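You operate a simulated robot arm through the tools that you are given. There is no shell and no other tool. Be economical: measure what you need, move in short steps, check, and stop when the job is done.

You are at the controls of a simulated two-armed robot. One attempt, no reset.

## Task
Pull mill one's mushroom button out, reset the fault and restart at 400 rpm.
Fine: turn the speed down before Start; no new fault; leave the other controls as they are.
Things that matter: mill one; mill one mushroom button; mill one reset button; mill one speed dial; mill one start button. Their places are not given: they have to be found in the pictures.

Only the result counts: the job must be done as asked and must still hold three seconds after the hand-in. Knocking over, shifting, dropping, spilling or breaking anything else fails it.

## Robot
Two 7-joint arms with two-finger parallel grippers on one trunk that stands fixed in place. Base frame: the origin is at the foot of the trunk, x ahead of it, y to its left, z up. Lengths are in m, angles in rad, forces in N, time in s.
The left shoulder is at [0.07, 0.13, 1.25], the right one opposite. With the tool pointing down near the work surface each hand reaches from about 0.22 to 0.52 m from the base axis, measured 20 degrees to its own side. Payload 1.57 kg a hand.
The tool frame of a hand sits at the grasp point between the pads (the TCP): z along the fingers, y along the line on which they close. The tips reach 0.03 m beyond it. The gripper opens to 0.08 m. The fingers are 0.017 m wide and 0.012 m thick; the gripper's body (0.04 by 0.082 m) begins 0.08 m behind the TCP.
Orientation is told as [roll, pitch, yaw] about the base's x, y, z axes, in that order, counted from this pose: with the fingers straight down and closing along the base's y, the tool's x points along the base's -x, its y along +y and its z along -z.

## Interface
- The arms move only by the tool play_rows. It takes "left_deltas", "right_deltas" or both (then of equal length, played together; a hand with none holds still); each is a list of rows, each a list of 2 entries, a list of its own where there are three numbers: the shift along the tool's x, y, z in m, then the turn, a rotation vector about the tool's x, y, z in degrees. In form: [[[tx, ty, tz], [ax, ay, az]], ...]. A call has 1 to 8 rows; each row shifts and turns the commanded pose from where the row before left it, along the tool's axes as they then stand. "left_claw" and "right_claw" are, for a hand that has rows, the gripper command, from -1 (shut) to 1 (fully open), values between in proportion, set as the call begins (left out, the last holds). A row lasts 0.2 s, in which the tool goes at most 0.05 m and 0.15 rad; a call with a longer step from one row to the next is refused whole, and so is a gripper value outside its range. A pose out of reach is approached as far as the arm can. The call stops where the force on the tool passes 40 N (or 10 N more than at its start, if that is more) or the arm is blocked; 0.2 s more then pass. The fingers move at their own pace (about 0.108 m/s each) and stop on an object; they squeeze with about 34 N. The grip force told is the motor's: it shows also when the fingers shut on nothing. Time passes only in rows, and 0.2 s behind the last, so rows that do not move let the fingers close. The reply holds the time, the measured pose of the TCP, the force on the tool along the base axes, the opening and the grip force, in the units named above and with some noise, with the torque about the TCP (base axes, N m) and any sound that the robot's microphone picked up.
- Cameras (640 x 400 px; columns grow to the right, rows downward): "scene" is now at [0.1217, 0.0519, 1.4801]; the picture's right is [0.58, -0.81, 0.00], its down [-0.47, -0.33, -0.82] and it looks along [0.67, 0.48, -0.57] (base axes); focal length 258 px, centre (320, 200). "left" rides on the left gripper at [0.072, 0.007, -0.122] in its tool frame; the picture's right is [-0.09, 1.00, 0.00], its down [-0.84, -0.08, -0.54] and it looks along [-0.54, -0.05, 0.84] (tool axes); focal length 238 px, centre (320, 200). "right" rides on the right gripper at [0.072, -0.007, -0.122] in its tool frame; the picture's right is [0.09, 1.00, 0.00], its down [-0.84, 0.08, -0.54] and it looks along [-0.54, 0.05, 0.84] (tool axes); focal length 238 px, centre (320, 200).
- snapshot(camera): a new picture of that camera. No time passes.
- slide_trunk(by): slides the trunk up (or, below 0, down) by that many m; the arms and the scene camera ride with it, the base frame stays. It gives what a move gives, with no picture.
- aim_head(pan, tilt): turns the head with the scene camera to pan (to the left, within 1.501 rad either way) and tilt (down, from -0.506 to 1.204), counted from straight ahead of the robot. It gives what a move gives.
- measure_at(camera, pixels): for up to 12 pixels [column, row] of the newest picture of that camera ("zoom" is the newest enlarged one), the place [x, y, z] in the base frame of the surface seen there, good to about 0.002 m. No time passes.
- close_up(camera, box): a new picture of the part [left, top, right, bottom] of that camera's present view, enlarged. No time passes.
- sign_off(): hands the job in; it is judged then, once.

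Go step by step. Measure first, check grasps and placings, and put right what went wrong. The budget is 80 turns and 56 pictures, counting those below and the enlarged ones. Unless the task says otherwise, let go and move clear before handing in, and close with one line.

The tools are called after "Emit:" as name(argument=value, ...) on one line, values as JSON. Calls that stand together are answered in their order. play_rows: Moves the arms, as the interface text tells. Its arguments: {"type":"object","properties":{"left_deltas":{"type":"array","items":{"type":"array"}},"left_claw":{"type":"number"},"right_deltas":{"type":"array","items":{"type":"array"}},"right_claw":{"type":"number"}},"required":[]} The other tools are called the same way: slide_trunk (by) slides the trunk up or down; aim_head (pan, tilt) turns the head that bears the scene camera; snapshot (camera) takes a picture; measure_at (camera, pixels) gives the place of the surface under pixels of a picture; close_up (camera, box) takes an enlarged picture of a part of a camera's view; sign_off () hands the job in.

At the start:

```text
time_s: 0.0
left_tool_pos: [0.2512, 0.3351, 1.3507]
left_ee_rot: [0.001, -0.003, 0.002]
left_wrist_force: [-0.3, 0.7, -0.5]
left_ft_torque: [0.01, -0.02, -0.04]
left_gripper_width: 0.08
left_grasp_force: 0.2
right_tool_pos: [0.2226, 0.0438, 1.3003]
right_ee_rot: [0.001, 0.0, 0.0]
right_wrist_force: [-0.8, 0.1, -0.6]
right_ft_torque: [-0.01, 0.04, -0.01]
right_gripper_width: 0.08
right_grasp_force: 0.0
trunk travel left (down, up): [-0.888, 0.052]
head pan, tilt: [0.62, 0.611]
```

scene: 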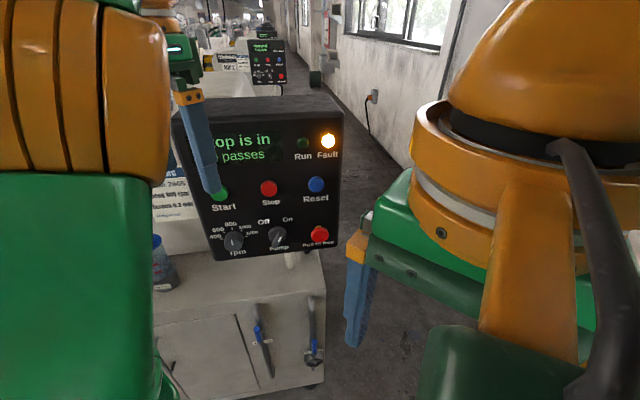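
right: 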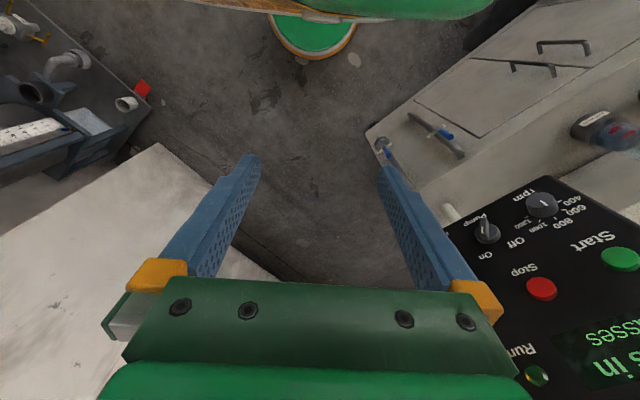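
left: 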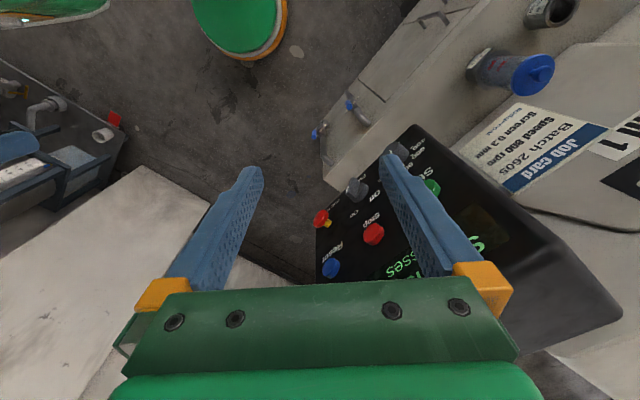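

The scene picture shows a near panel with a screen ("stop is in / passes"), the mushroom button at about (319,234), Reset at (316,184) and the rpm dial at (234,241). I will enlarge the panel and measure its parts.

Emit:
close_up(camera="scene", box=[150, 80, 370, 280])

Emit:
close_up(camera="left", box=[300, 80, 640, 300])

Emit:
measure_at(camera="scene", pixels=[[319, 234], [320, 245], [316, 184], [268, 188], [220, 195], [233, 241], [278, 237], [328, 140], [295, 215], [335, 205], [335, 120], [290, 110]])

```text
2.00 times, centred on (260, 180) of scene
```

zoom: 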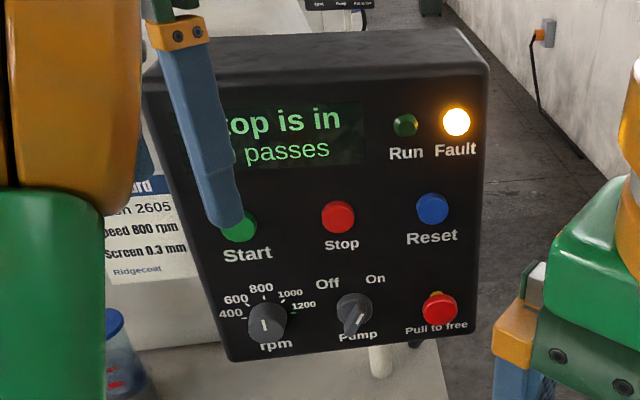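

```text
1.82 times, centred on (470, 190) of left
```

zoom: 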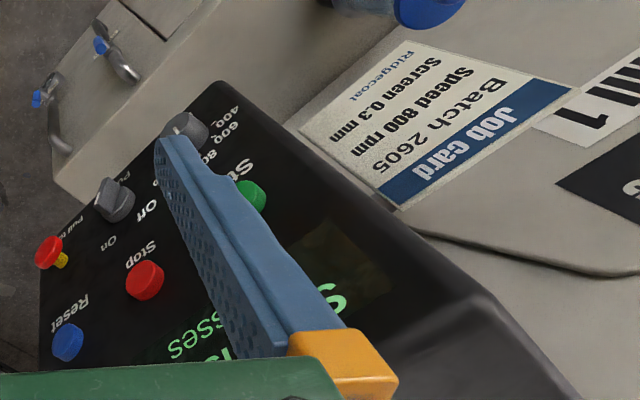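

```text
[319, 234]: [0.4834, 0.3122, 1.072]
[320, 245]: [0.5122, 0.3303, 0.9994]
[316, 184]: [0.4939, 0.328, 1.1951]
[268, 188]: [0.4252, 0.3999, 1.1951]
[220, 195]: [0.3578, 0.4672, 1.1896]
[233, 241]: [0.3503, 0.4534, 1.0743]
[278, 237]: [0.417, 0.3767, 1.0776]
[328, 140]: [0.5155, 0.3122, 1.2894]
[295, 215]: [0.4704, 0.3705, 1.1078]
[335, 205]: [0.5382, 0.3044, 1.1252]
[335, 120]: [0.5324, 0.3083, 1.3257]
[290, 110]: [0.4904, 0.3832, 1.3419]
```

It is Mill 1 (the left camera shows the job card and sign), with the panel face nearly vertical and facing roughly (-0.71,-0.70,0). I move the right hand clear to the right and yaw the left hand 45° to line up with the panel.

Emit:
play_rows(right_deltas=[[[0, -0.045, 0], [0, 0, 0]], [[0, -0.045, 0], [0, 0, 0]], [[0, -0.045, 0], [0, 0, 0]], [[0, -0.045, 0], [0, 0, 0]], [[0, -0.02, 0], [0, 0, 0]], [[0, 0, 0], [0, 0, 0]]], left_deltas=[[[0, 0, 0], [0, 0, -7.5]], [[0, 0, 0], [0, 0, -7.5]], [[0, 0, 0], [0, 0, -7.5]], [[0, 0, 0], [0, 0, -7.5]], [[0, 0, 0], [0, 0, -7.5]], [[0, 0, 0], [0, 0, -7.5]]])

Emit:
snapshot(camera="scene")

```text
time_s: 1.4
left_tool_pos: [0.2509, 0.3372, 1.3504]
left_ee_rot: [-0.001, -0.001, 0.785]
left_wrist_force: [-0.3, 0.5, 0.3]
left_ft_torque: [-0.05, 0.05, 0.02]
left_gripper_width: 0.0797
left_grasp_force: 0.1
right_tool_pos: [0.2225, -0.1542, 1.3013]
right_ee_rot: [0.002, 0.0, -0.001]
right_wrist_force: [-0.8, 0.4, 1.2]
right_ft_torque: [-0.06, 0.0, 0.0]
right_gripper_width: 0.0799
right_grasp_force: 0.1
trunk travel left (down, up): [-0.888, 0.052]
head pan, tilt: [0.62, 0.611]
```

```text
50 pictures are left
```

scene: 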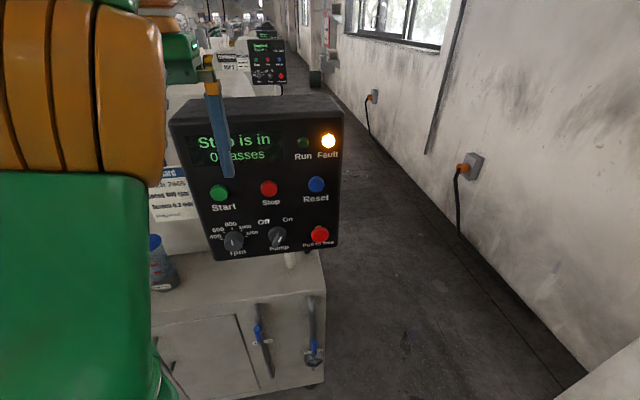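

The view is now clear: the screen says "Stop is in / 0 passes", and the Fault lamp is lit. I enlarge the control part and measure the face plane and the controls.

Emit:
close_up(camera="scene", box=[195, 160, 355, 260])

Emit:
measure_at(camera="scene", pixels=[[245, 210], [333, 165], [245, 185], [293, 235], [292, 170], [292, 110], [340, 160], [198, 240], [180, 130], [333, 110], [300, 125], [334, 215]])

```text
4.00 times, centred on (275, 210) of scene
```

zoom: 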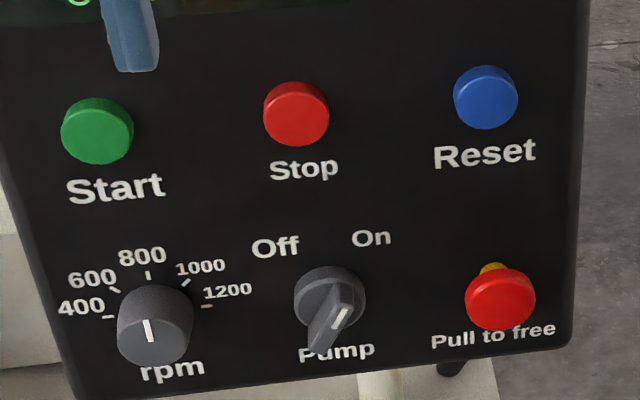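

```text
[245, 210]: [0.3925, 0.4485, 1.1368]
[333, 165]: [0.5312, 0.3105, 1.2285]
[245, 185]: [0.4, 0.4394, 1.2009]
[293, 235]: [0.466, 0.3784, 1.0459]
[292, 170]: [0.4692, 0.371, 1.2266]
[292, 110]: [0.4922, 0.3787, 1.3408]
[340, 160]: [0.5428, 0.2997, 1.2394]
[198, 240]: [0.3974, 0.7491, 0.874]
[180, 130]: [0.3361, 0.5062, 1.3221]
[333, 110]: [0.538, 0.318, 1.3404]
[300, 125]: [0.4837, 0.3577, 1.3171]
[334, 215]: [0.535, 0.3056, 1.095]
```

The face is a vertical plane x+y≈0.841, facing (-0.707,-0.707,0). I measure the fronts and edges of the controls in the enlarged picture.

Emit:
measure_at(camera="zoom", pixels=[[500, 302], [480, 302], [525, 302], [500, 320], [492, 267], [150, 333], [128, 333], [182, 333], [95, 135], [486, 102], [150, 295], [151, 355]])

```text
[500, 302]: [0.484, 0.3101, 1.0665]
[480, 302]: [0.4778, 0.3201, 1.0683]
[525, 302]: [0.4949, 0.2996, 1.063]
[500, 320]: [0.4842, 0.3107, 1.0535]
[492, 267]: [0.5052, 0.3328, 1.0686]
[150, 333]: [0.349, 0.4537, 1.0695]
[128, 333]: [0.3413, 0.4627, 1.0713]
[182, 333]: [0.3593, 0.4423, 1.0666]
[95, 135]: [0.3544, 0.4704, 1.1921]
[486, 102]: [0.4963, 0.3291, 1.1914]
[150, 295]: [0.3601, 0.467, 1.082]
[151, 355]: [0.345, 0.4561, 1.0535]
```

Mushroom head: diameter about 0.04 m, front 0.033 m off the face, centre near (0.485,0.310,1.067). Next I measure the dial's tick angles.

Emit:
measure_at(camera="zoom", pixels=[[149, 274], [108, 317], [206, 306], [115, 289], [186, 282], [145, 320], [150, 342]])

Emit:
play_rows(left_deltas=[[[0.02, 0, -0.01], [0, -8, 0]], [[0.01, 0, 0], [0, -8, 0]], [[0, 0, 0], [0, -8, 0]], [[0, 0, 0], [0, -8, 0]], [[0, 0, 0], [0, -8, 0]]], left_claw=0.5)

```text
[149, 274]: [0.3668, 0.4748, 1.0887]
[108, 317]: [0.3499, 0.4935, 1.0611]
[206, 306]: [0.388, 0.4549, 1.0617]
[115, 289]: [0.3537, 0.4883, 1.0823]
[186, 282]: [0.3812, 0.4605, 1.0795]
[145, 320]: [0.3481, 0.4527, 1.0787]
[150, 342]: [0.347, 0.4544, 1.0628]
```

```text
time_s: 2.6
left_tool_pos: [0.2515, 0.3793, 1.3962]
left_ee_rot: [-0.008, -0.682, 0.797]
left_wrist_force: [0.3, -0.2, -0.1]
left_ft_torque: [0.0, -0.01, -0.02]
left_gripper_width: 0.06
left_grasp_force: 0.0
left hand out of reach, approached as far as the arm can: row 3, 4, 5
right_tool_pos: [0.2216, -0.1568, 1.3015]
right_ee_rot: [0.004, -0.002, 0.0]
right_wrist_force: [0.0, 0.0, -0.1]
right_ft_torque: [0.02, -0.03, 0.0]
right_gripper_width: 0.08
right_grasp_force: 0.2
trunk travel left (down, up): [-0.888, 0.052]
head pan, tilt: [0.62, 0.611]
```

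Ticks 400→800→1200 look about 45° apart (total ±90°) with the dial at 800. The left hand was too near its shoulder to pitch, so I move it out, down and right in front of the mushroom before pitching on.

Emit:
play_rows(left_deltas=[[[0.0148, -0.0292, 0.0293], [0, 0, 0]], [[0.0148, -0.0292, 0.0293], [0, 0, 0]], [[0.0148, -0.0292, 0.0293], [0, 0, 0]], [[0.0148, -0.0292, 0.0293], [0, 0, 0]], [[0.0148, -0.0292, 0.0293], [0, 0, 0]]])

```text
time_s: 3.8
left_tool_pos: [0.3953, 0.3506, 1.2491]
left_ee_rot: [-0.004, -0.699, 0.785]
left_wrist_force: [0.5, 0.6, -0.3]
left_ft_torque: [0.01, 0.02, 0.01]
left_gripper_width: 0.06
left_grasp_force: 0.0
left hand out of reach, approached as far as the arm can: row 1, 2, 4, 5
right_tool_pos: [0.2247, -0.1541, 1.3023]
right_ee_rot: [0.002, 0.002, 0.0]
right_wrist_force: [1.1, -0.2, -0.1]
right_ft_torque: [-0.03, -0.01, 0.01]
right_gripper_width: 0.08
right_grasp_force: 0.1
trunk travel left (down, up): [-0.888, 0.052]
head pan, tilt: [0.62, 0.611]
```

The left arm is too cramped for this (measured (0.395,0.351,1.249) against the commanded (0.36,0.24,1.20)). I'll back the left hand out to its earlier fingers-down pose and use the right arm, which has a better distance to the panel.

Emit:
play_rows(left_deltas=[[[-0.0148, 0.0292, -0.0293], [0, 0, 0]], [[-0.0148, 0.0292, -0.0293], [0, 0, 0]], [[-0.0148, 0.0292, -0.0293], [0, 0, 0]], [[-0.0148, 0.0292, -0.0293], [0, 0, 0]], [[-0.0148, 0.0292, -0.0293], [0, 0, 0]], [[0, 0, 0], [0, 8, 0]], [[0, 0, 0], [0, 8, 0]], [[0, 0, 0], [0, 8, 0]]])

Emit:
play_rows(left_deltas=[[[0, 0, 0], [0, 8, 0]], [[-0.02, 0.02, 0], [0, 8, 0]], [[0, 0.02, -0.03], [0, 0, 0]], [[0, 0.02, -0.03], [0, 0, 0]]])

```text
time_s: 5.6
left_tool_pos: [0.2499, 0.4248, 1.3925]
left_ee_rot: [-0.026, -0.303, 0.805]
left_wrist_force: [-0.1, 0.9, -0.6]
left_ft_torque: [-0.03, 0.01, -0.02]
left_gripper_width: 0.0598
left_grasp_force: 0.1
left hand out of reach, approached as far as the arm can: row 8
right_tool_pos: [0.2217, -0.1534, 1.3024]
right_ee_rot: [0.002, -0.003, 0.0]
right_wrist_force: [-0.5, 0.2, -0.1]
right_ft_torque: [0.0, 0.03, -0.01]
right_gripper_width: 0.0802
right_grasp_force: 0.0
trunk travel left (down, up): [-0.888, 0.052]
head pan, tilt: [0.62, 0.611]
```

```text
time_s: 6.6
left_tool_pos: [0.2445, 0.4449, 1.385]
left_ee_rot: [0.047, -0.291, 0.735]
left_wrist_force: [-0.2, -0.5, 0.1]
left_ft_torque: [0.02, 0.0, 0.01]
left_gripper_width: 0.0599
left_grasp_force: 0.1
left hand out of reach, approached as far as the arm can: row 1, 2, 3, 4
right_tool_pos: [0.2224, -0.1569, 1.3008]
right_ee_rot: [0.004, 0.001, 0.0]
right_wrist_force: [0.1, -0.7, -0.3]
right_ft_torque: [0.0, -0.02, -0.01]
right_gripper_width: 0.0801
right_grasp_force: 0.1
trunk travel left (down, up): [-0.888, 0.052]
head pan, tilt: [0.62, 0.611]
```

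The left hand now rests above the panel's left top at (0.245,0.445,1.385), clear of the controls. I bring the right hand in front of the panel, fingers still down, then yaw it.

Emit:
play_rows(right_deltas=[[[-0.0248, 0.0418, 0.01], [0, 0, 0]], [[-0.0248, 0.0418, 0.01], [0, 0, 0]], [[-0.0248, 0.0418, 0.01], [0, 0, 0]], [[-0.0248, 0.0418, 0.01], [0, 0, 0]], [[-0.0248, 0.0418, 0.01], [0, 0, 0]], [[-0.0248, 0.0418, 0.01], [0, 0, 0]], [[-0.0248, 0.0418, 0.01], [0, 0, 0]], [[-0.0248, 0.0418, 0.01], [0, 0, 0]]], right_claw=0.6)

Emit:
play_rows(right_deltas=[[[0, 0, 0], [0, 0, -7.5]], [[0, 0, 0], [0, 0, -7.5]], [[0, 0, 0], [0, 0, -7.5]], [[0, 0, 0], [0, 0, -7.5]], [[0, 0, 0], [0, 0, -7.5]], [[0, 0, 0], [0, 0, -7.5]], [[0, 0, 0], [0, -8, 0]], [[0, 0, 0], [0, -8, 0]]])

Emit:
snapshot(camera="scene")

```text
time_s: 8.4
left_tool_pos: [0.246, 0.4456, 1.3832]
left_ee_rot: [0.05, -0.289, 0.736]
left_wrist_force: [0.6, -0.4, 0.3]
left_ft_torque: [0.0, 0.04, 0.0]
left_gripper_width: 0.0602
left_grasp_force: 0.0
right_tool_pos: [0.3576, 0.076, 1.2005]
right_ee_rot: [0.002, 0.0, 0.0]
right_wrist_force: [-0.3, 0.7, -0.6]
right_ft_torque: [0.01, 0.01, -0.02]
right_gripper_width: 0.064
right_grasp_force: 0.1
right hand out of reach, approached as far as the arm can: row 6, 7, 8
trunk travel left (down, up): [-0.888, 0.052]
head pan, tilt: [0.62, 0.611]
```

```text
time_s: 10.2
left_tool_pos: [0.2437, 0.4431, 1.3846]
left_ee_rot: [0.049, -0.293, 0.737]
left_wrist_force: [-0.2, 0.3, -0.3]
left_ft_torque: [0.0, 0.03, -0.04]
left_gripper_width: 0.0599
left_grasp_force: 0.0
right_tool_pos: [0.3583, 0.0717, 1.2027]
right_ee_rot: [0.003, -0.285, 0.782]
right_wrist_force: [0.2, -0.5, -0.6]
right_ft_torque: [0.02, -0.03, 0.0]
right_gripper_width: 0.064
right_grasp_force: 0.0
trunk travel left (down, up): [-0.888, 0.052]
head pan, tilt: [0.62, 0.611]
```

```text
48 pictures are left
```

scene: 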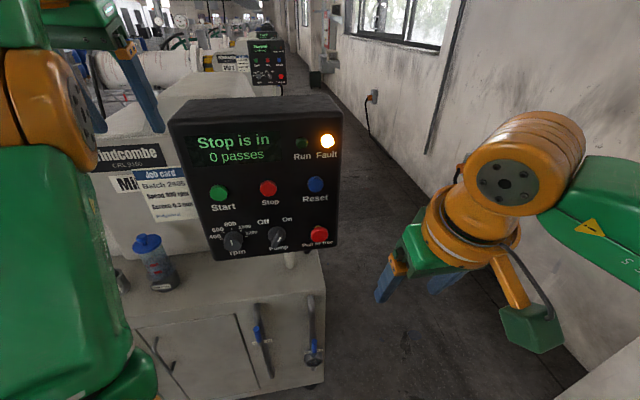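

The right hand is yawed, pitched 16° and sits at (0.358,0.072,1.203), well clear of the panel. I keep pitching while shifting slightly towards the panel.

Emit:
play_rows(right_deltas=[[[-0.004, 0.004, 0.01], [0, -8, 0]], [[-0.004, 0.004, 0.01], [0, -8, 0]], [[-0.004, 0.004, 0.01], [0, -8, 0]], [[-0.004, 0.004, 0.01], [0, -8, 0]], [[-0.004, 0.004, 0.01], [0, -8, 0]], [[-0.004, 0.004, 0.01], [0, -8, 0]]])

```text
time_s: 11.6
left_tool_pos: [0.2434, 0.4449, 1.3851]
left_ee_rot: [0.048, -0.293, 0.738]
left_wrist_force: [0.1, 0.8, 0.3]
left_ft_torque: [-0.03, 0.01, 0.02]
left_gripper_width: 0.06
left_grasp_force: 0.0
right_tool_pos: [0.3781, 0.1301, 1.1685]
right_ee_rot: [0.008, -1.118, 0.779]
right_wrist_force: [0.4, 0.7, -0.6]
right_ft_torque: [-0.01, 0.06, 0.02]
right_gripper_width: 0.0639
right_grasp_force: 0.0
trunk travel left (down, up): [-0.888, 0.052]
head pan, tilt: [0.62, 0.611]
```

Pitch is now 64° and within reach. I finish the pitch to horizontal, shifting sideways to line up with the mushroom.

Emit:
play_rows(right_deltas=[[[0.015, 0.0125, 0.01], [0, -6.5, 0]], [[0.015, 0.0125, 0.01], [0, -6.5, 0]], [[0.015, 0.0125, 0.01], [0, -6.5, 0]], [[0.015, 0.0125, 0.01], [0, -6.5, 0]]])

Emit:
snapshot(camera="right")

```text
time_s: 12.6
left_tool_pos: [0.2419, 0.4477, 1.3836]
left_ee_rot: [0.044, -0.291, 0.739]
left_wrist_force: [0.5, 0.1, 0.3]
left_ft_torque: [-0.02, 0.0, 0.0]
left_gripper_width: 0.0601
left_grasp_force: 0.0
right_tool_pos: [0.3417, 0.1571, 1.1577]
right_ee_rot: [0.035, -1.225, 0.752]
right_wrist_force: [-0.3, 1.0, 0.3]
right_ft_torque: [0.0, -0.01, -0.03]
right_gripper_width: 0.0642
right_grasp_force: 0.0
right hand out of reach, approached as far as the arm can: row 1, 2, 3, 4
trunk travel left (down, up): [-0.888, 0.052]
head pan, tilt: [0.62, 0.611]
```

```text
47 pictures are left
```

right: 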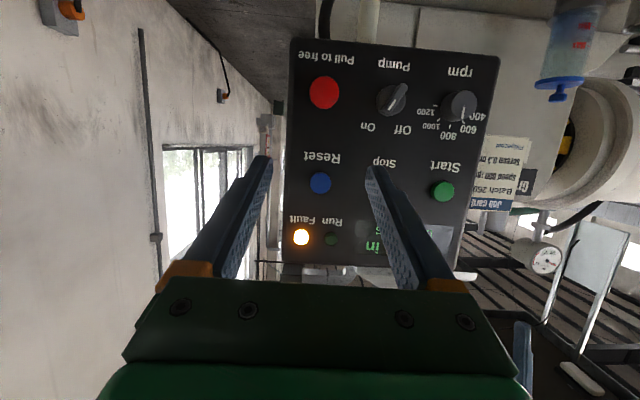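

Horizontal is not reachable this close to the shoulder, so I go forward and down at 70° pitch first, then finish the pitch nearer the panel.

Emit:
play_rows(right_deltas=[[[0.003, 0, 0.036], [0, 0, 0]], [[0.003, 0, 0.036], [0, 0, 0]], [[0.003, 0, 0.036], [0, 0, 0]], [[0.003, 0, 0.03], [0, -4, 0]], [[0, 0, 0], [0, -5, 0]], [[0, 0, 0], [0, -5, 0]], [[0, 0, 0], [0, -5, 0]]])

```text
time_s: 14.2
left_tool_pos: [0.2442, 0.4459, 1.3838]
left_ee_rot: [0.048, -0.292, 0.736]
left_wrist_force: [0.5, 0.4, 0.7]
left_ft_torque: [0.01, 0.0, -0.02]
left_gripper_width: 0.0599
left_grasp_force: 0.1
right_tool_pos: [0.409, 0.2378, 1.1733]
right_ee_rot: [0.059, -1.362, 0.715]
right_wrist_force: [-0.3, -1.1, 0.2]
right_ft_torque: [-0.01, -0.03, 0.03]
right_gripper_width: 0.0638
right_grasp_force: 0.1
right hand out of reach, approached as far as the arm can: row 4, 5, 6, 7
trunk travel left (down, up): [-0.888, 0.052]
head pan, tilt: [0.62, 0.611]
```

The right hand stuck at pitch 78°, z 1.173, still 0.14 m short of the face. Lowering the trunk should put these controls at a better height relative to the shoulders, so I slide it down 0.12 m.

Emit:
slide_trunk(by=-0.12)

Emit:
play_rows(right_deltas=[[[0, 0, 0], [0, -4, 0]], [[0, 0, 0], [0, -4, 0]], [[0, 0, 0], [0, -4, 0]]])

```text
time_s: 15.7
left_tool_pos: [0.2444, 0.4458, 1.264]
left_ee_rot: [0.047, -0.293, 0.737]
left_wrist_force: [-0.5, 0.0, -0.6]
left_ft_torque: [0.01, 0.0, 0.02]
left_gripper_width: 0.0599
left_grasp_force: 0.2
right_tool_pos: [0.4086, 0.2394, 1.0528]
right_ee_rot: [0.061, -1.361, 0.713]
right_wrist_force: [-0.4, 0.1, 0.0]
right_ft_torque: [0.0, -0.01, 0.0]
right_gripper_width: 0.064
right_grasp_force: 0.0
trunk travel left (down, up): [-0.768, 0.172]
head pan, tilt: [0.62, 0.611]
```

```text
time_s: 16.5
left_tool_pos: [0.244, 0.4446, 1.2654]
left_ee_rot: [0.047, -0.291, 0.74]
left_wrist_force: [0.1, 0.4, 0.4]
left_ft_torque: [-0.03, 0.02, -0.01]
left_gripper_width: 0.0603
left_grasp_force: 0.1
right_tool_pos: [0.4084, 0.2383, 1.053]
right_ee_rot: [0.06, -1.363, 0.712]
right_wrist_force: [-0.3, 1.2, -0.4]
right_ft_torque: [0.0, 0.0, 0.02]
right_gripper_width: 0.0639
right_grasp_force: 0.0
right hand out of reach, approached as far as the arm can: row 1, 2, 3
trunk travel left (down, up): [-0.768, 0.172]
head pan, tilt: [0.62, 0.611]
```

The tool points along (0.70,0.68,-0.21), only 12° below the panel normal, which is good enough for the pull. I move up and forward to the pre-grasp and look.

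Emit:
play_rows(right_deltas=[[[-0.0158, -0.0022, 0.0263], [0, 0, 0]], [[-0.0158, -0.0022, 0.0263], [0, 0, 0]]])

Emit:
snapshot(camera="right")

Emit:
snapshot(camera="scene")

```text
time_s: 17.1
left_tool_pos: [0.2439, 0.4468, 1.2645]
left_ee_rot: [0.05, -0.29, 0.737]
left_wrist_force: [0.1, 0.5, 0.2]
left_ft_torque: [-0.02, 0.05, 0.03]
left_gripper_width: 0.0599
left_grasp_force: 0.0
right_tool_pos: [0.4567, 0.2668, 1.0684]
right_ee_rot: [0.069, -1.362, 0.705]
right_wrist_force: [0.1, 0.1, -0.2]
right_ft_torque: [0.02, 0.01, 0.03]
right_gripper_width: 0.0639
right_grasp_force: 0.0
right hand out of reach, approached as far as the arm can: row 2
trunk travel left (down, up): [-0.768, 0.172]
head pan, tilt: [0.62, 0.611]
```

```text
46 pictures are left
```

right: 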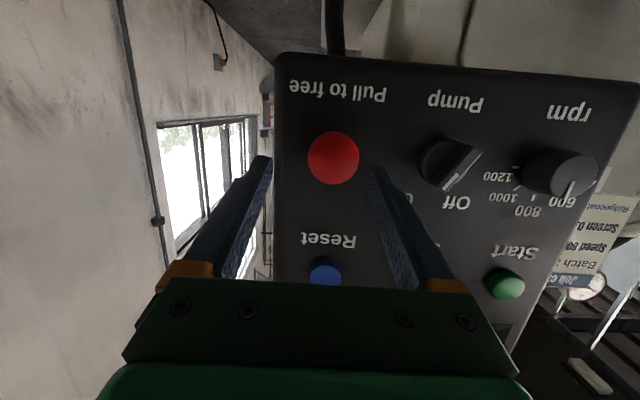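

```text
45 pictures are left
```

scene: 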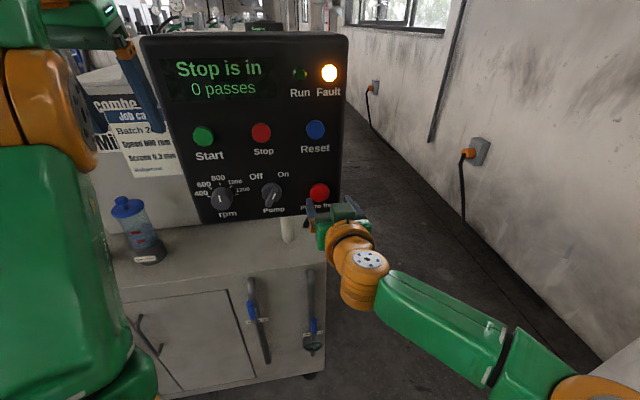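

The hand is at (0.457,0.267,1.068), about 0.01 m too far right and 0.05 m short of the grasp, with the mushroom at (333,157) between the fingers in the right camera. I try going straight along the normal to see whether that is reachable.

Emit:
play_rows(right_deltas=[[[-0.003, 0.005, 0.012], [0, 0, 0]], [[-0.003, 0.005, 0.012], [0, 0, 0]]])

```text
time_s: 17.7
left_tool_pos: [0.2444, 0.4464, 1.2654]
left_ee_rot: [0.05, -0.291, 0.738]
left_wrist_force: [-0.4, -0.2, -0.1]
left_ft_torque: [-0.01, 0.02, 0.03]
left_gripper_width: 0.0601
left_grasp_force: 0.1
right_tool_pos: [0.4558, 0.2661, 1.0684]
right_ee_rot: [0.063, -1.361, 0.708]
right_wrist_force: [0.5, -1.2, 0.1]
right_ft_torque: [0.01, -0.05, 0.03]
right_gripper_width: 0.064
right_grasp_force: 0.1
right hand out of reach, approached as far as the arm can: row 1, 2
trunk travel left (down, up): [-0.768, 0.172]
head pan, tilt: [0.62, 0.611]
```

No motion at all, so this is a joint limit. I look at the right arm's shape to find which way it can give.

Emit:
aim_head(pan=0.0, tilt=0.85)

Emit:
snapshot(camera="scene")

```text
time_s: 18.7
left_tool_pos: [0.2443, 0.4462, 1.264]
left_ee_rot: [0.047, -0.289, 0.738]
left_wrist_force: [-0.3, 0.7, 0.9]
left_ft_torque: [-0.01, -0.01, -0.02]
left_gripper_width: 0.0598
left_grasp_force: 0.1
right_tool_pos: [0.4558, 0.2664, 1.068]
right_ee_rot: [0.061, -1.364, 0.712]
right_wrist_force: [-0.3, -0.2, -0.8]
right_ft_torque: [0.02, 0.0, -0.01]
right_gripper_width: 0.0642
right_grasp_force: 0.1
trunk travel left (down, up): [-0.768, 0.172]
head pan, tilt: [0.0, 0.85]
```

```text
44 pictures are left
```

scene: 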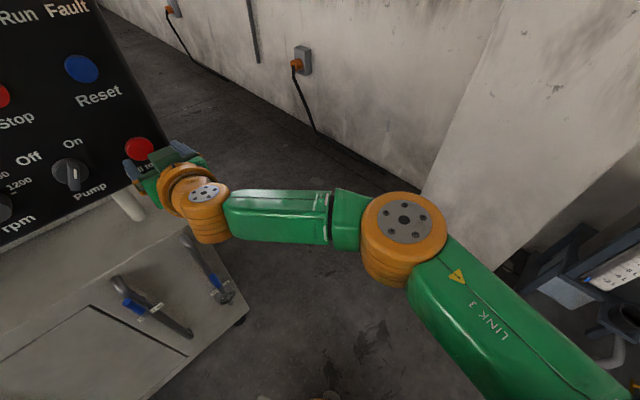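

I measure the elbow (405,230), the wrist (205,195) and a few arm points to understand the geometry.

Emit:
measure_at(camera="scene", pixels=[[405, 215], [205, 193], [285, 215], [500, 330], [165, 170], [600, 390]])

```text
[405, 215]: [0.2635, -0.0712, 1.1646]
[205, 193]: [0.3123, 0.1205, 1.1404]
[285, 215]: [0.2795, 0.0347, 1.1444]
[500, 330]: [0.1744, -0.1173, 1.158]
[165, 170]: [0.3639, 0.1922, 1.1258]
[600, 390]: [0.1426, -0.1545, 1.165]
```

The elbow is not near straight (wrist at (0.31,0.12)), so a wrist roll or twist limit is blocking. I back off 0.03 m and roll the hand about its own axis, then retry the approach.

Emit:
play_rows(right_deltas=[[[0, 0, -0.03], [0, 0, 0]], [[0, 0, 0], [0, 0, 8]], [[0, 0, 0], [0, 0, 8]], [[0, 0, 0], [0, 0, 8]], [[0, 0, 0], [0, 0, 8]], [[0, 0, 0.02], [0, 0, 0]], [[0, 0, 0.02], [0, 0, 0]]])

```text
time_s: 20.3
left_tool_pos: [0.2446, 0.4454, 1.2633]
left_ee_rot: [0.049, -0.291, 0.739]
left_wrist_force: [-0.2, 0.1, -1.0]
left_ft_torque: [0.0, -0.02, 0.01]
left_gripper_width: 0.0599
left_grasp_force: 0.0
right_tool_pos: [0.4641, 0.2626, 1.0655]
right_ee_rot: [1.199, -0.963, -0.487]
right_wrist_force: [-0.6, 0.4, 0.1]
right_ft_torque: [-0.01, -0.01, -0.01]
right_gripper_width: 0.064
right_grasp_force: 0.1
right hand out of reach, approached as far as the arm can: row 7
trunk travel left (down, up): [-0.768, 0.172]
head pan, tilt: [0.0, 0.85]
```

Rolling does not help; the right arm simply can't get there, and the dial and Start would be worse for it. I park the right arm away to the right and use the left arm with the trunk lower and a tilted tool.

Emit:
play_rows(right_deltas=[[[0, 0, -0.045], [0, 0, 0]], [[0, 0, -0.04], [0, 0, 0]], [[-0.0107, -0.027, -0.027], [0, 0, 0]], [[-0.0107, -0.027, -0.027], [0, 0, 0]], [[-0.0107, -0.027, -0.027], [0, 0, 0]], [[-0.0107, -0.027, -0.027], [0, 0, 0]], [[-0.0107, -0.027, -0.027], [0, 0, 0]], [[-0.0107, -0.027, -0.027], [0, 0, 0]]])

Emit:
snapshot(camera="scene")

```text
time_s: 22.1
left_tool_pos: [0.2445, 0.4447, 1.266]
left_ee_rot: [0.048, -0.291, 0.739]
left_wrist_force: [0.5, 0.9, 0.3]
left_ft_torque: [0.02, -0.03, -0.02]
left_gripper_width: 0.0599
left_grasp_force: 0.1
right_tool_pos: [0.4027, 0.1926, 1.0817]
right_ee_rot: [1.198, -0.966, -0.486]
right_wrist_force: [-0.8, -0.9, 0.1]
right_ft_torque: [0.03, 0.0, -0.04]
right_gripper_width: 0.064
right_grasp_force: 0.0
right hand out of reach, approached as far as the arm can: row 3, 4, 5, 6, 7, 8
trunk travel left (down, up): [-0.768, 0.172]
head pan, tilt: [0.0, 0.85]
```

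```text
43 pictures are left
```

scene: 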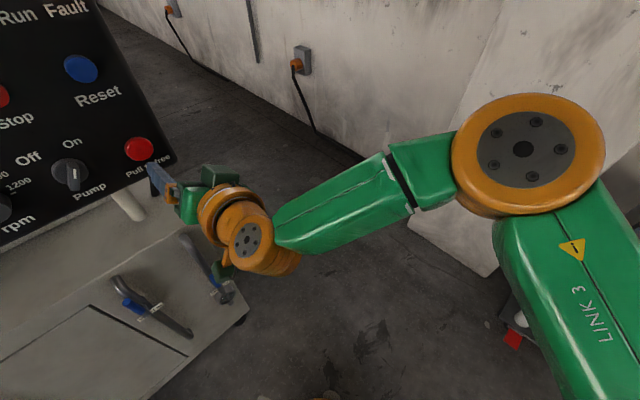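

The right hand needs its tilt undone before it can move aside: it is at (0.403,0.193,1.082). I unroll and pitch it back towards fingers-down.

Emit:
play_rows(right_deltas=[[[0, 0, 0], [0, 0, -8]], [[0, 0, 0], [0, 0, -8]], [[0, 0, 0], [0, 0, -8]], [[0, 0, 0], [0, 0, -8]], [[0, 0, 0], [0, 8, 0]], [[0, 0, 0], [0, 8, 0]], [[0, 0, 0], [0, 8, 0]], [[0, 0, 0], [0, 8, 0]]])

Emit:
play_rows(right_deltas=[[[0, -0.03, 0], [0, 8, 0]], [[0, -0.03, 0], [0, 8, 0]], [[0, -0.04, 0], [0, 8, 0]], [[0, -0.04, 0], [0, 8, 0]], [[0.03, -0.03, 0], [0, 0, 0]], [[0.03, -0.03, 0], [0, 0, 0]], [[0.03, -0.03, 0], [0, 0, 0]], [[0.03, -0.03, 0], [0, 0, 0]]])

```text
time_s: 23.9
left_tool_pos: [0.2452, 0.4453, 1.2642]
left_ee_rot: [0.05, -0.29, 0.737]
left_wrist_force: [-0.3, 0.2, -0.2]
left_ft_torque: [0.02, 0.03, -0.05]
left_gripper_width: 0.0601
left_grasp_force: 0.0
right_tool_pos: [0.4053, 0.1933, 1.0827]
right_ee_rot: [0.019, -0.804, 0.756]
right_wrist_force: [-0.7, -0.2, 0.0]
right_ft_torque: [0.02, -0.01, 0.03]
right_gripper_width: 0.0639
right_grasp_force: 0.0
trunk travel left (down, up): [-0.768, 0.172]
head pan, tilt: [0.0, 0.85]
```

```text
time_s: 25.7
left_tool_pos: [0.244, 0.4433, 1.2654]
left_ee_rot: [0.048, -0.292, 0.737]
left_wrist_force: [0.5, -0.3, 0.1]
left_ft_torque: [0.05, -0.02, 0.01]
left_gripper_width: 0.0602
left_grasp_force: 0.1
right_tool_pos: [0.4699, -0.0849, 0.999]
right_ee_rot: [-0.016, -0.393, 0.761]
right_wrist_force: [0.9, -0.1, -0.2]
right_ft_torque: [-0.01, -0.03, 0.02]
right_gripper_width: 0.0641
right_grasp_force: 0.0
right hand out of reach, approached as far as the arm can: row 3, 4, 8
trunk travel left (down, up): [-0.768, 0.172]
head pan, tilt: [0.0, 0.85]
```

The right hand is parked at (0.47,-0.085,1.0), away from the panel. I turn the head back and check the left arm's surroundings.

Emit:
aim_head(pan=0.75, tilt=0.6)

Emit:
snapshot(camera="scene")

```text
time_s: 26.8
left_tool_pos: [0.2448, 0.4452, 1.2641]
left_ee_rot: [0.05, -0.291, 0.738]
left_wrist_force: [0.0, 0.7, 0.2]
left_ft_torque: [0.01, -0.01, 0.02]
left_gripper_width: 0.0597
left_grasp_force: 0.0
right_tool_pos: [0.4686, -0.0818, 1.0]
right_ee_rot: [-0.016, -0.39, 0.76]
right_wrist_force: [-0.7, -0.4, -0.5]
right_ft_torque: [0.01, -0.04, 0.03]
right_gripper_width: 0.0638
right_grasp_force: 0.0
trunk travel left (down, up): [-0.768, 0.172]
head pan, tilt: [0.75, 0.6]
```

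```text
42 pictures are left
```

scene: 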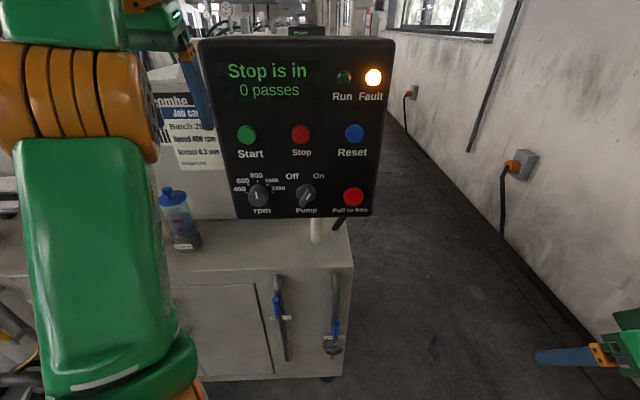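

The way across the front of the panel is clear for the left hand. I lower the trunk 0.08 m more, then sweep the left hand right while pitching to about 45°.

Emit:
slide_trunk(by=-0.08)

Emit:
play_rows(left_deltas=[[[0.02, -0.03, 0], [0, 0, 0]], [[0, -0.035, 0], [0, -4, 0]], [[0, -0.035, 0], [0, -4, 0]], [[0, -0.035, 0], [0, -4, 0]], [[0, -0.035, 0], [0, -4, 0]], [[0, -0.035, 0], [0, -4, 0]], [[0, -0.035, 0], [0, -4, 0]], [[0, -0.03, 0], [0, -4, 0]]])

```text
time_s: 28.0
left_tool_pos: [0.2438, 0.4459, 1.1847]
left_ee_rot: [0.049, -0.293, 0.739]
left_wrist_force: [0.3, 0.1, -0.1]
left_ft_torque: [-0.01, 0.0, 0.0]
left_gripper_width: 0.0597
left_grasp_force: 0.1
right_tool_pos: [0.4692, -0.0826, 0.9186]
right_ee_rot: [-0.017, -0.39, 0.76]
right_wrist_force: [0.4, -0.5, 0.1]
right_ft_torque: [0.01, 0.0, 0.01]
right_gripper_width: 0.0642
right_grasp_force: 0.0
trunk travel left (down, up): [-0.688, 0.252]
head pan, tilt: [0.75, 0.6]
```

```text
time_s: 29.8
left_tool_pos: [0.4222, 0.2557, 1.1701]
left_ee_rot: [0.067, -0.778, 0.704]
left_wrist_force: [0.4, 0.6, -0.3]
left_ft_torque: [0.03, 0.02, -0.03]
left_gripper_width: 0.0601
left_grasp_force: 0.0
left hand out of reach, approached as far as the arm can: row 6, 7, 8
right_tool_pos: [0.471, -0.0833, 0.9193]
right_ee_rot: [-0.015, -0.391, 0.761]
right_wrist_force: [-0.7, 0.1, 0.8]
right_ft_torque: [0.02, 0.01, 0.0]
right_gripper_width: 0.0637
right_grasp_force: 0.0
trunk travel left (down, up): [-0.688, 0.252]
head pan, tilt: [0.75, 0.6]
```

The left hand is well placed at (0.422,0.256,1.170), pitch 45°, in line with the mushroom. I move down towards it to a pre-grasp and look.

Emit:
play_rows(left_deltas=[[[0.0045, -0.0035, 0.033], [0, 0, 0]], [[0.0045, -0.0035, 0.033], [0, 0, 0]]])

Emit:
snapshot(camera="left")

Emit:
snapshot(camera="scene")

```text
time_s: 30.4
left_tool_pos: [0.4553, 0.2815, 1.1161]
left_ee_rot: [0.066, -0.778, 0.704]
left_wrist_force: [0.1, 0.4, 0.3]
left_ft_torque: [0.02, 0.01, 0.02]
left_gripper_width: 0.0599
left_grasp_force: 0.1
right_tool_pos: [0.4705, -0.0814, 0.9178]
right_ee_rot: [-0.016, -0.388, 0.762]
right_wrist_force: [0.4, -0.1, -0.5]
right_ft_torque: [-0.03, 0.04, 0.02]
right_gripper_width: 0.0639
right_grasp_force: 0.0
trunk travel left (down, up): [-0.688, 0.252]
head pan, tilt: [0.75, 0.6]
```

```text
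41 pictures are left
```

left: 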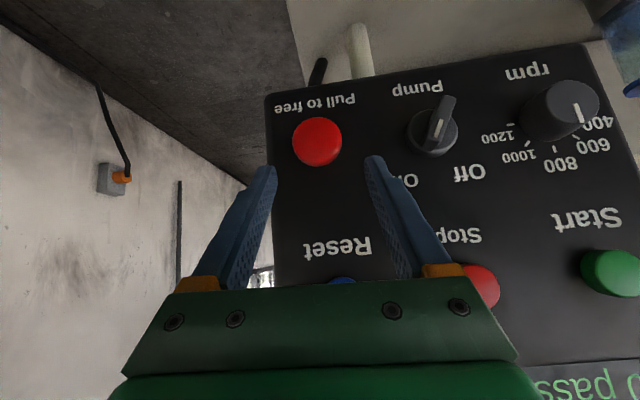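

```text
40 pictures are left
```

scene: 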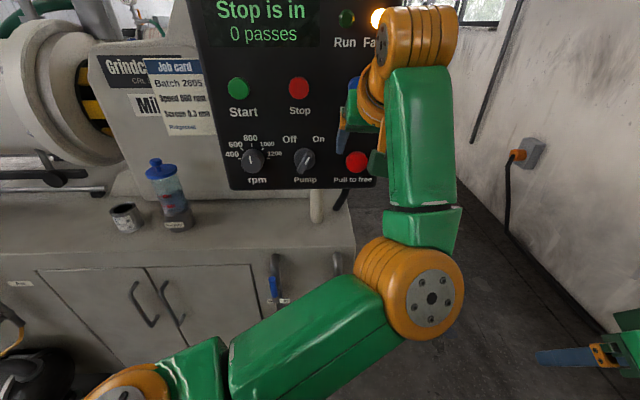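

The left arm reaches comfortably now and the mushroom is at (317,141) in the left camera, between the fingers. I measure its head, the dial and the buttons from here.

Emit:
measure_at(camera="left", pixels=[[317, 137], [297, 140], [338, 140], [318, 122], [317, 155], [580, 115], [606, 272], [555, 155], [520, 126], [612, 120], [538, 148], [574, 147]])

```text
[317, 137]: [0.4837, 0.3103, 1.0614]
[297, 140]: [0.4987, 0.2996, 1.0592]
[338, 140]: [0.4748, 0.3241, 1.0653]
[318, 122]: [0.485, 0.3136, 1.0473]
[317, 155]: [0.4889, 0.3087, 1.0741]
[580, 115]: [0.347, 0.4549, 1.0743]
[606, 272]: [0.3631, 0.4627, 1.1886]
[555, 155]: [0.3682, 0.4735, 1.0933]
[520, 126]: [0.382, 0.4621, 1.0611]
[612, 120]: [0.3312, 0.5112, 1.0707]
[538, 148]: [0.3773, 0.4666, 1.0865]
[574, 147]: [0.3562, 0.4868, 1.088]
```

The head centre is near (0.486,0.312,1.062) and the hand is aligned (s=0.123 both). I advance 0.052 m along the tool with the fingers open.

Emit:
play_rows(left_deltas=[[[0.001, 0, 0.018], [0, 0, 0]], [[0.002, 0, 0.018], [0, 0, 0]], [[0.001, 0, 0.015], [0, 0, 0]]])

Emit:
snapshot(camera="left")

```text
time_s: 31.2
left_tool_pos: [0.4763, 0.3054, 1.0792]
left_ee_rot: [0.065, -0.78, 0.707]
left_wrist_force: [0.1, -0.9, 0.1]
left_ft_torque: [0.03, -0.01, 0.01]
left_gripper_width: 0.0601
left_grasp_force: 0.1
right_tool_pos: [0.4698, -0.0826, 0.9188]
right_ee_rot: [-0.016, -0.391, 0.761]
right_wrist_force: [-0.3, -0.1, 0.7]
right_ft_torque: [0.01, -0.01, 0.0]
right_gripper_width: 0.064
right_grasp_force: 0.1
trunk travel left (down, up): [-0.688, 0.252]
head pan, tilt: [0.75, 0.6]
```

```text
39 pictures are left
```

left: 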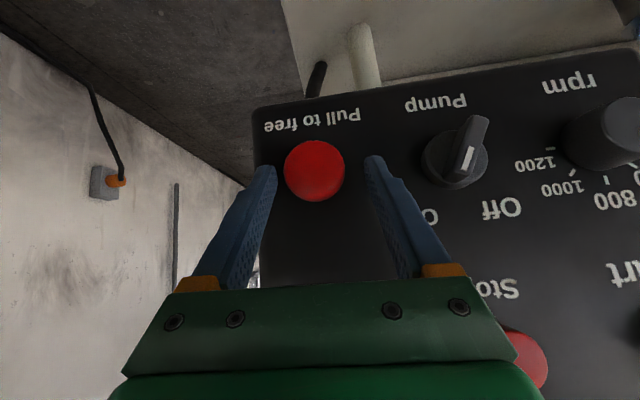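

The head at (315,170) is level with the finger tips at (265,170) and (372,160). I close the gripper on it.

Emit:
play_rows(left_deltas=[[[0, 0, 0], [0, 0, 0]], [[0, 0, 0], [0, 0, 0]], [[0, 0, 0], [0, 0, 0]]], left_claw=-1)

Emit:
snapshot(camera="left")

```text
time_s: 32.0
left_tool_pos: [0.479, 0.3018, 1.0799]
left_ee_rot: [0.068, -0.778, 0.701]
left_wrist_force: [5.9, -4.8, 1.1]
left_ft_torque: [0.09, -0.39, 0.31]
left_gripper_width: 0.0417
left_grasp_force: 45.1
right_tool_pos: [0.4718, -0.0855, 0.9179]
right_ee_rot: [-0.013, -0.391, 0.759]
right_wrist_force: [0.4, 0.8, 0.3]
right_ft_torque: [0.02, -0.02, 0.0]
right_gripper_width: 0.0639
right_grasp_force: 0.1
trunk travel left (down, up): [-0.688, 0.252]
head pan, tilt: [0.75, 0.6]
```

```text
38 pictures are left
```

left: 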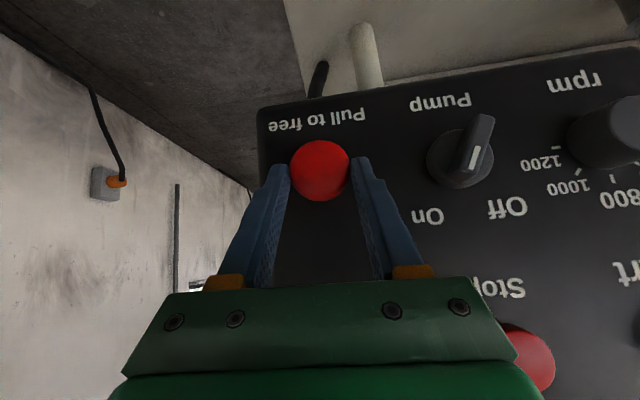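

The head is gripped (width 0.0417, 45 N). I pull straight out along the panel normal in small steps.

Emit:
play_rows(left_deltas=[[[0.0036, 0, -0.0035], [0, 0, 0]], [[0.0036, 0, -0.0035], [0, 0, 0]], [[0.0036, 0, -0.0035], [0, 0, 0]]])

Emit:
close_up(camera="scene", box=[190, 0, 430, 200])

```text
time_s: 32.8
left_tool_pos: [0.4714, 0.2947, 1.0786]
left_ee_rot: [0.069, -0.787, 0.702]
left_wrist_force: [27.0, 6.7, 25.2]
left_ft_torque: [0.51, -0.81, 0.42]
left_gripper_width: 0.0416
left_grasp_force: 45.4
right_tool_pos: [0.4757, -0.0837, 0.917]
right_ee_rot: [-0.011, -0.389, 0.758]
right_wrist_force: [0.0, -0.1, -0.2]
right_ft_torque: [-0.01, -0.01, -0.02]
right_gripper_width: 0.064
right_grasp_force: 0.0
trunk travel left (down, up): [-0.688, 0.252]
head pan, tilt: [0.75, 0.6]
```

```text
2.00 times, centred on (310, 100) of scene
```

zoom: 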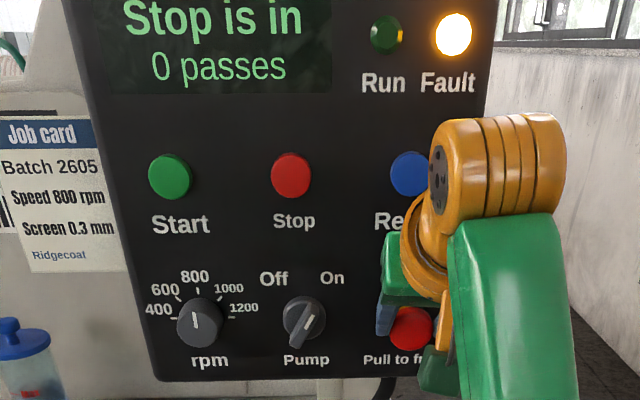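

The head has moved out about 0.010 m with 24 N along the normal and 25 N upward, and the screen still says "Stop is in". I pull on, easing slightly upward.

Emit:
play_rows(left_deltas=[[[0.0015, 0, -0.0045], [0, 0, 0]], [[0.0025, 0, -0.0046], [0, 0, 0]], [[0.0036, 0, -0.0035], [0, 0, 0]]])

Emit:
close_up(camera="scene", box=[190, 0, 430, 200])

```text
time_s: 33.6
left_tool_pos: [0.4673, 0.2899, 1.0756]
left_ee_rot: [0.071, -0.772, 0.701]
left_wrist_force: [31.2, 13.5, 11.3]
left_ft_torque: [0.58, -0.63, 0.22]
left_gripper_width: 0.0414
left_grasp_force: 44.8
right_tool_pos: [0.4796, -0.0782, 0.9144]
right_ee_rot: [-0.009, -0.38, 0.759]
right_wrist_force: [0.3, -0.8, 0.1]
right_ft_torque: [-0.01, -0.02, -0.01]
right_gripper_width: 0.0638
right_grasp_force: 0.1
trunk travel left (down, up): [-0.688, 0.252]
head pan, tilt: [0.75, 0.6]
```

```text
2.00 times, centred on (310, 100) of scene
```

zoom: 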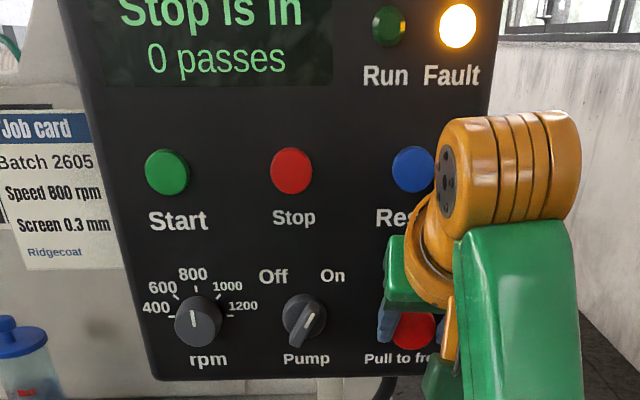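

The resisting force is now 32 N along the normal and the trunk itself yields a little. I check the grip with the left camera.

Emit:
snapshot(camera="left")

Emit:
measure_at(camera="left", pixels=[[315, 165], [305, 165], [325, 165], [317, 145]])

```text
35 pictures are left
```

left: 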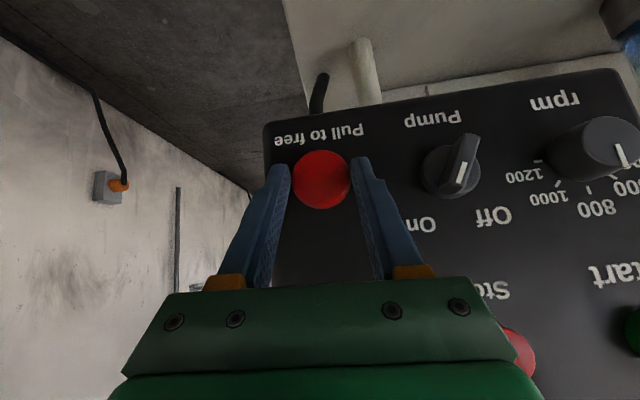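

```text
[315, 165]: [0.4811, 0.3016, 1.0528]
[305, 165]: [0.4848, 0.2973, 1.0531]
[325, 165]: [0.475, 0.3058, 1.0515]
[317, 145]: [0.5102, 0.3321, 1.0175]
```

The head front moved out from t=0.5615 to 0.5535 m (8 mm) and the grip is holding, so I pull further.

Emit:
play_rows(left_deltas=[[[0.0036, 0, -0.0035], [0, 0, 0]], [[0.0036, 0, -0.0035], [0, 0, 0]], [[0.0036, 0, -0.0035], [0, 0, 0]], [[0.0036, 0, -0.0035], [0, 0, 0]]])

Emit:
snapshot(camera="left")

```text
time_s: 34.6
left_tool_pos: [0.4441, 0.2716, 1.0807]
left_ee_rot: [0.066, -0.776, 0.703]
left_wrist_force: [-0.4, -0.4, -0.5]
left_ft_torque: [0.0, 0.04, 0.01]
left_gripper_width: 0.0
left_grasp_force: 20.9
right_tool_pos: [0.4724, -0.0842, 0.9181]
right_ee_rot: [-0.016, -0.39, 0.762]
right_wrist_force: [0.6, 0.5, 0.1]
right_ft_torque: [-0.01, 0.01, 0.0]
right_gripper_width: 0.0639
right_grasp_force: 0.1
trunk travel left (down, up): [-0.688, 0.252]
head pan, tilt: [0.75, 0.6]
```

```text
34 pictures are left
```

left: 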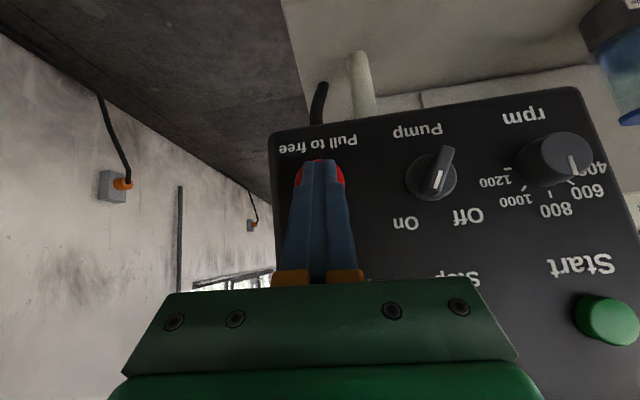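

The fingers slipped off. I check the screen and the button's position.

Emit:
close_up(camera="scene", box=[190, 0, 430, 200])

Emit:
measure_at(camera="left", pixels=[[299, 180], [341, 178]])

```text
2.00 times, centred on (310, 100) of scene
```

zoom: 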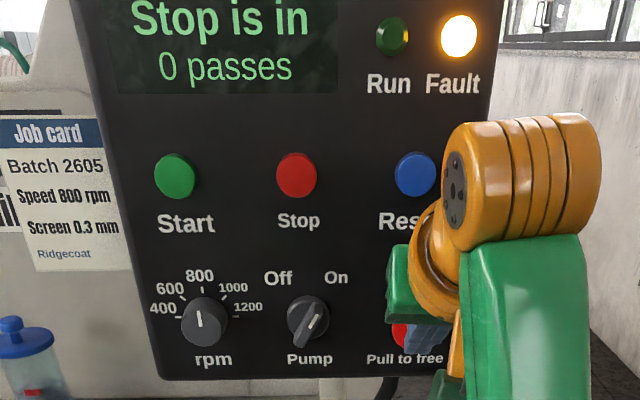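

```text
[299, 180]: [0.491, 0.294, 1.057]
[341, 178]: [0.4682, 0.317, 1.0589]
```

The head is now at t≈0.555, partly out and staying there, but "Stop is in" still shows. I open, back off and pitch the hand flatter for a deeper, squarer grip.

Emit:
play_rows(left_deltas=[[[0, 0, -0.03], [0, 0, 0]], [[0, 0, 0], [0, -5, 0]], [[0, 0, 0], [0, -5, 0]], [[0, 0, 0], [0, -5, 0]], [[0, 0, 0], [0, -5, 0]]], left_claw=0.5)

Emit:
snapshot(camera="left")

```text
time_s: 35.8
left_tool_pos: [0.4324, 0.2616, 1.1028]
left_ee_rot: [0.108, -1.128, 0.654]
left_wrist_force: [0.1, 0.3, -0.2]
left_ft_torque: [-0.01, 0.01, 0.0]
left_gripper_width: 0.0601
left_grasp_force: 0.0
left hand out of reach, approached as far as the arm can: row 1
right_tool_pos: [0.4702, -0.0819, 0.918]
right_ee_rot: [-0.016, -0.391, 0.759]
right_wrist_force: [0.2, 0.4, 0.3]
right_ft_torque: [-0.01, -0.01, -0.02]
right_gripper_width: 0.0639
right_grasp_force: 0.1
trunk travel left (down, up): [-0.688, 0.252]
head pan, tilt: [0.75, 0.6]
```

```text
32 pictures are left
```

left: 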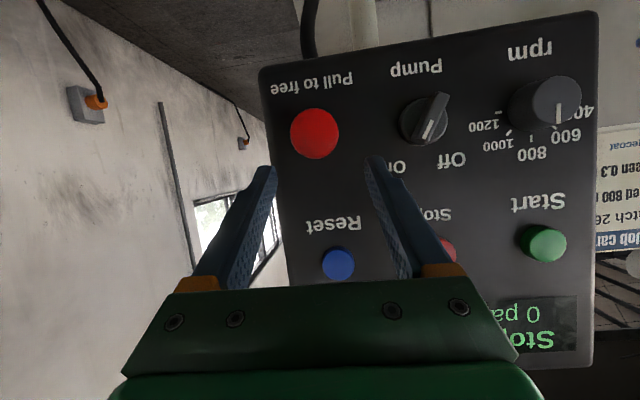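

Pitch is now 65°, with the head at (315,133). I measure it again.

Emit:
measure_at(camera="left", pixels=[[315, 133], [296, 133], [334, 133], [315, 113], [315, 154], [560, 95], [339, 261], [547, 240]])

```text
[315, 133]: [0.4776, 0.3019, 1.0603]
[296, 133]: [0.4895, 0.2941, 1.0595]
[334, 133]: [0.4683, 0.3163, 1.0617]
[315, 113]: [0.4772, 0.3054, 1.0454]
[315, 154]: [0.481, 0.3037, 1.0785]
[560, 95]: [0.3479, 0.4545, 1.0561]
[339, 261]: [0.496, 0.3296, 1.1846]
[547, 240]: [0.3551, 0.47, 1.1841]
```

Head front centre is at (0.478,0.303,1.061), about 8 mm out from where it began. I advance for a deeper grasp and then close.

Emit:
play_rows(left_deltas=[[[0.004, -0.0014, 0.03], [0, 0, 0]], [[0.004, -0.0014, 0.026], [0, 0, 0]], [[0, 0, 0.012], [0, 0, 0]]])

Emit:
snapshot(camera="left")

```text
time_s: 36.6
left_tool_pos: [0.4727, 0.302, 1.066]
left_ee_rot: [0.109, -1.128, 0.649]
left_wrist_force: [1.2, -0.4, 0.1]
left_ft_torque: [-0.02, 0.01, 0.02]
left_gripper_width: 0.0597
left_grasp_force: 0.1
right_tool_pos: [0.4703, -0.0837, 0.9189]
right_ee_rot: [-0.015, -0.392, 0.761]
right_wrist_force: [0.0, 0.7, -0.6]
right_ft_torque: [0.0, -0.02, 0.01]
right_gripper_width: 0.0641
right_grasp_force: 0.1
trunk travel left (down, up): [-0.688, 0.252]
head pan, tilt: [0.75, 0.6]
```

```text
31 pictures are left
```

left: 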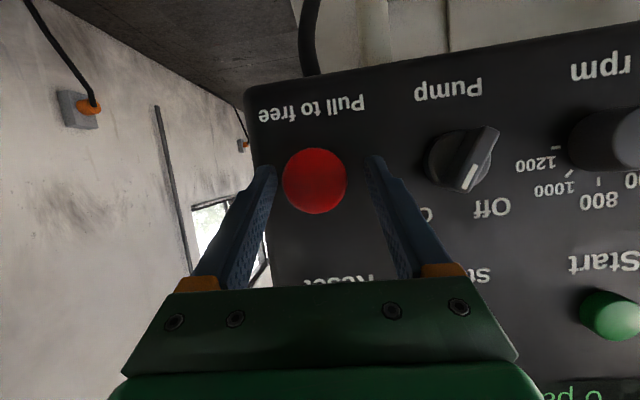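

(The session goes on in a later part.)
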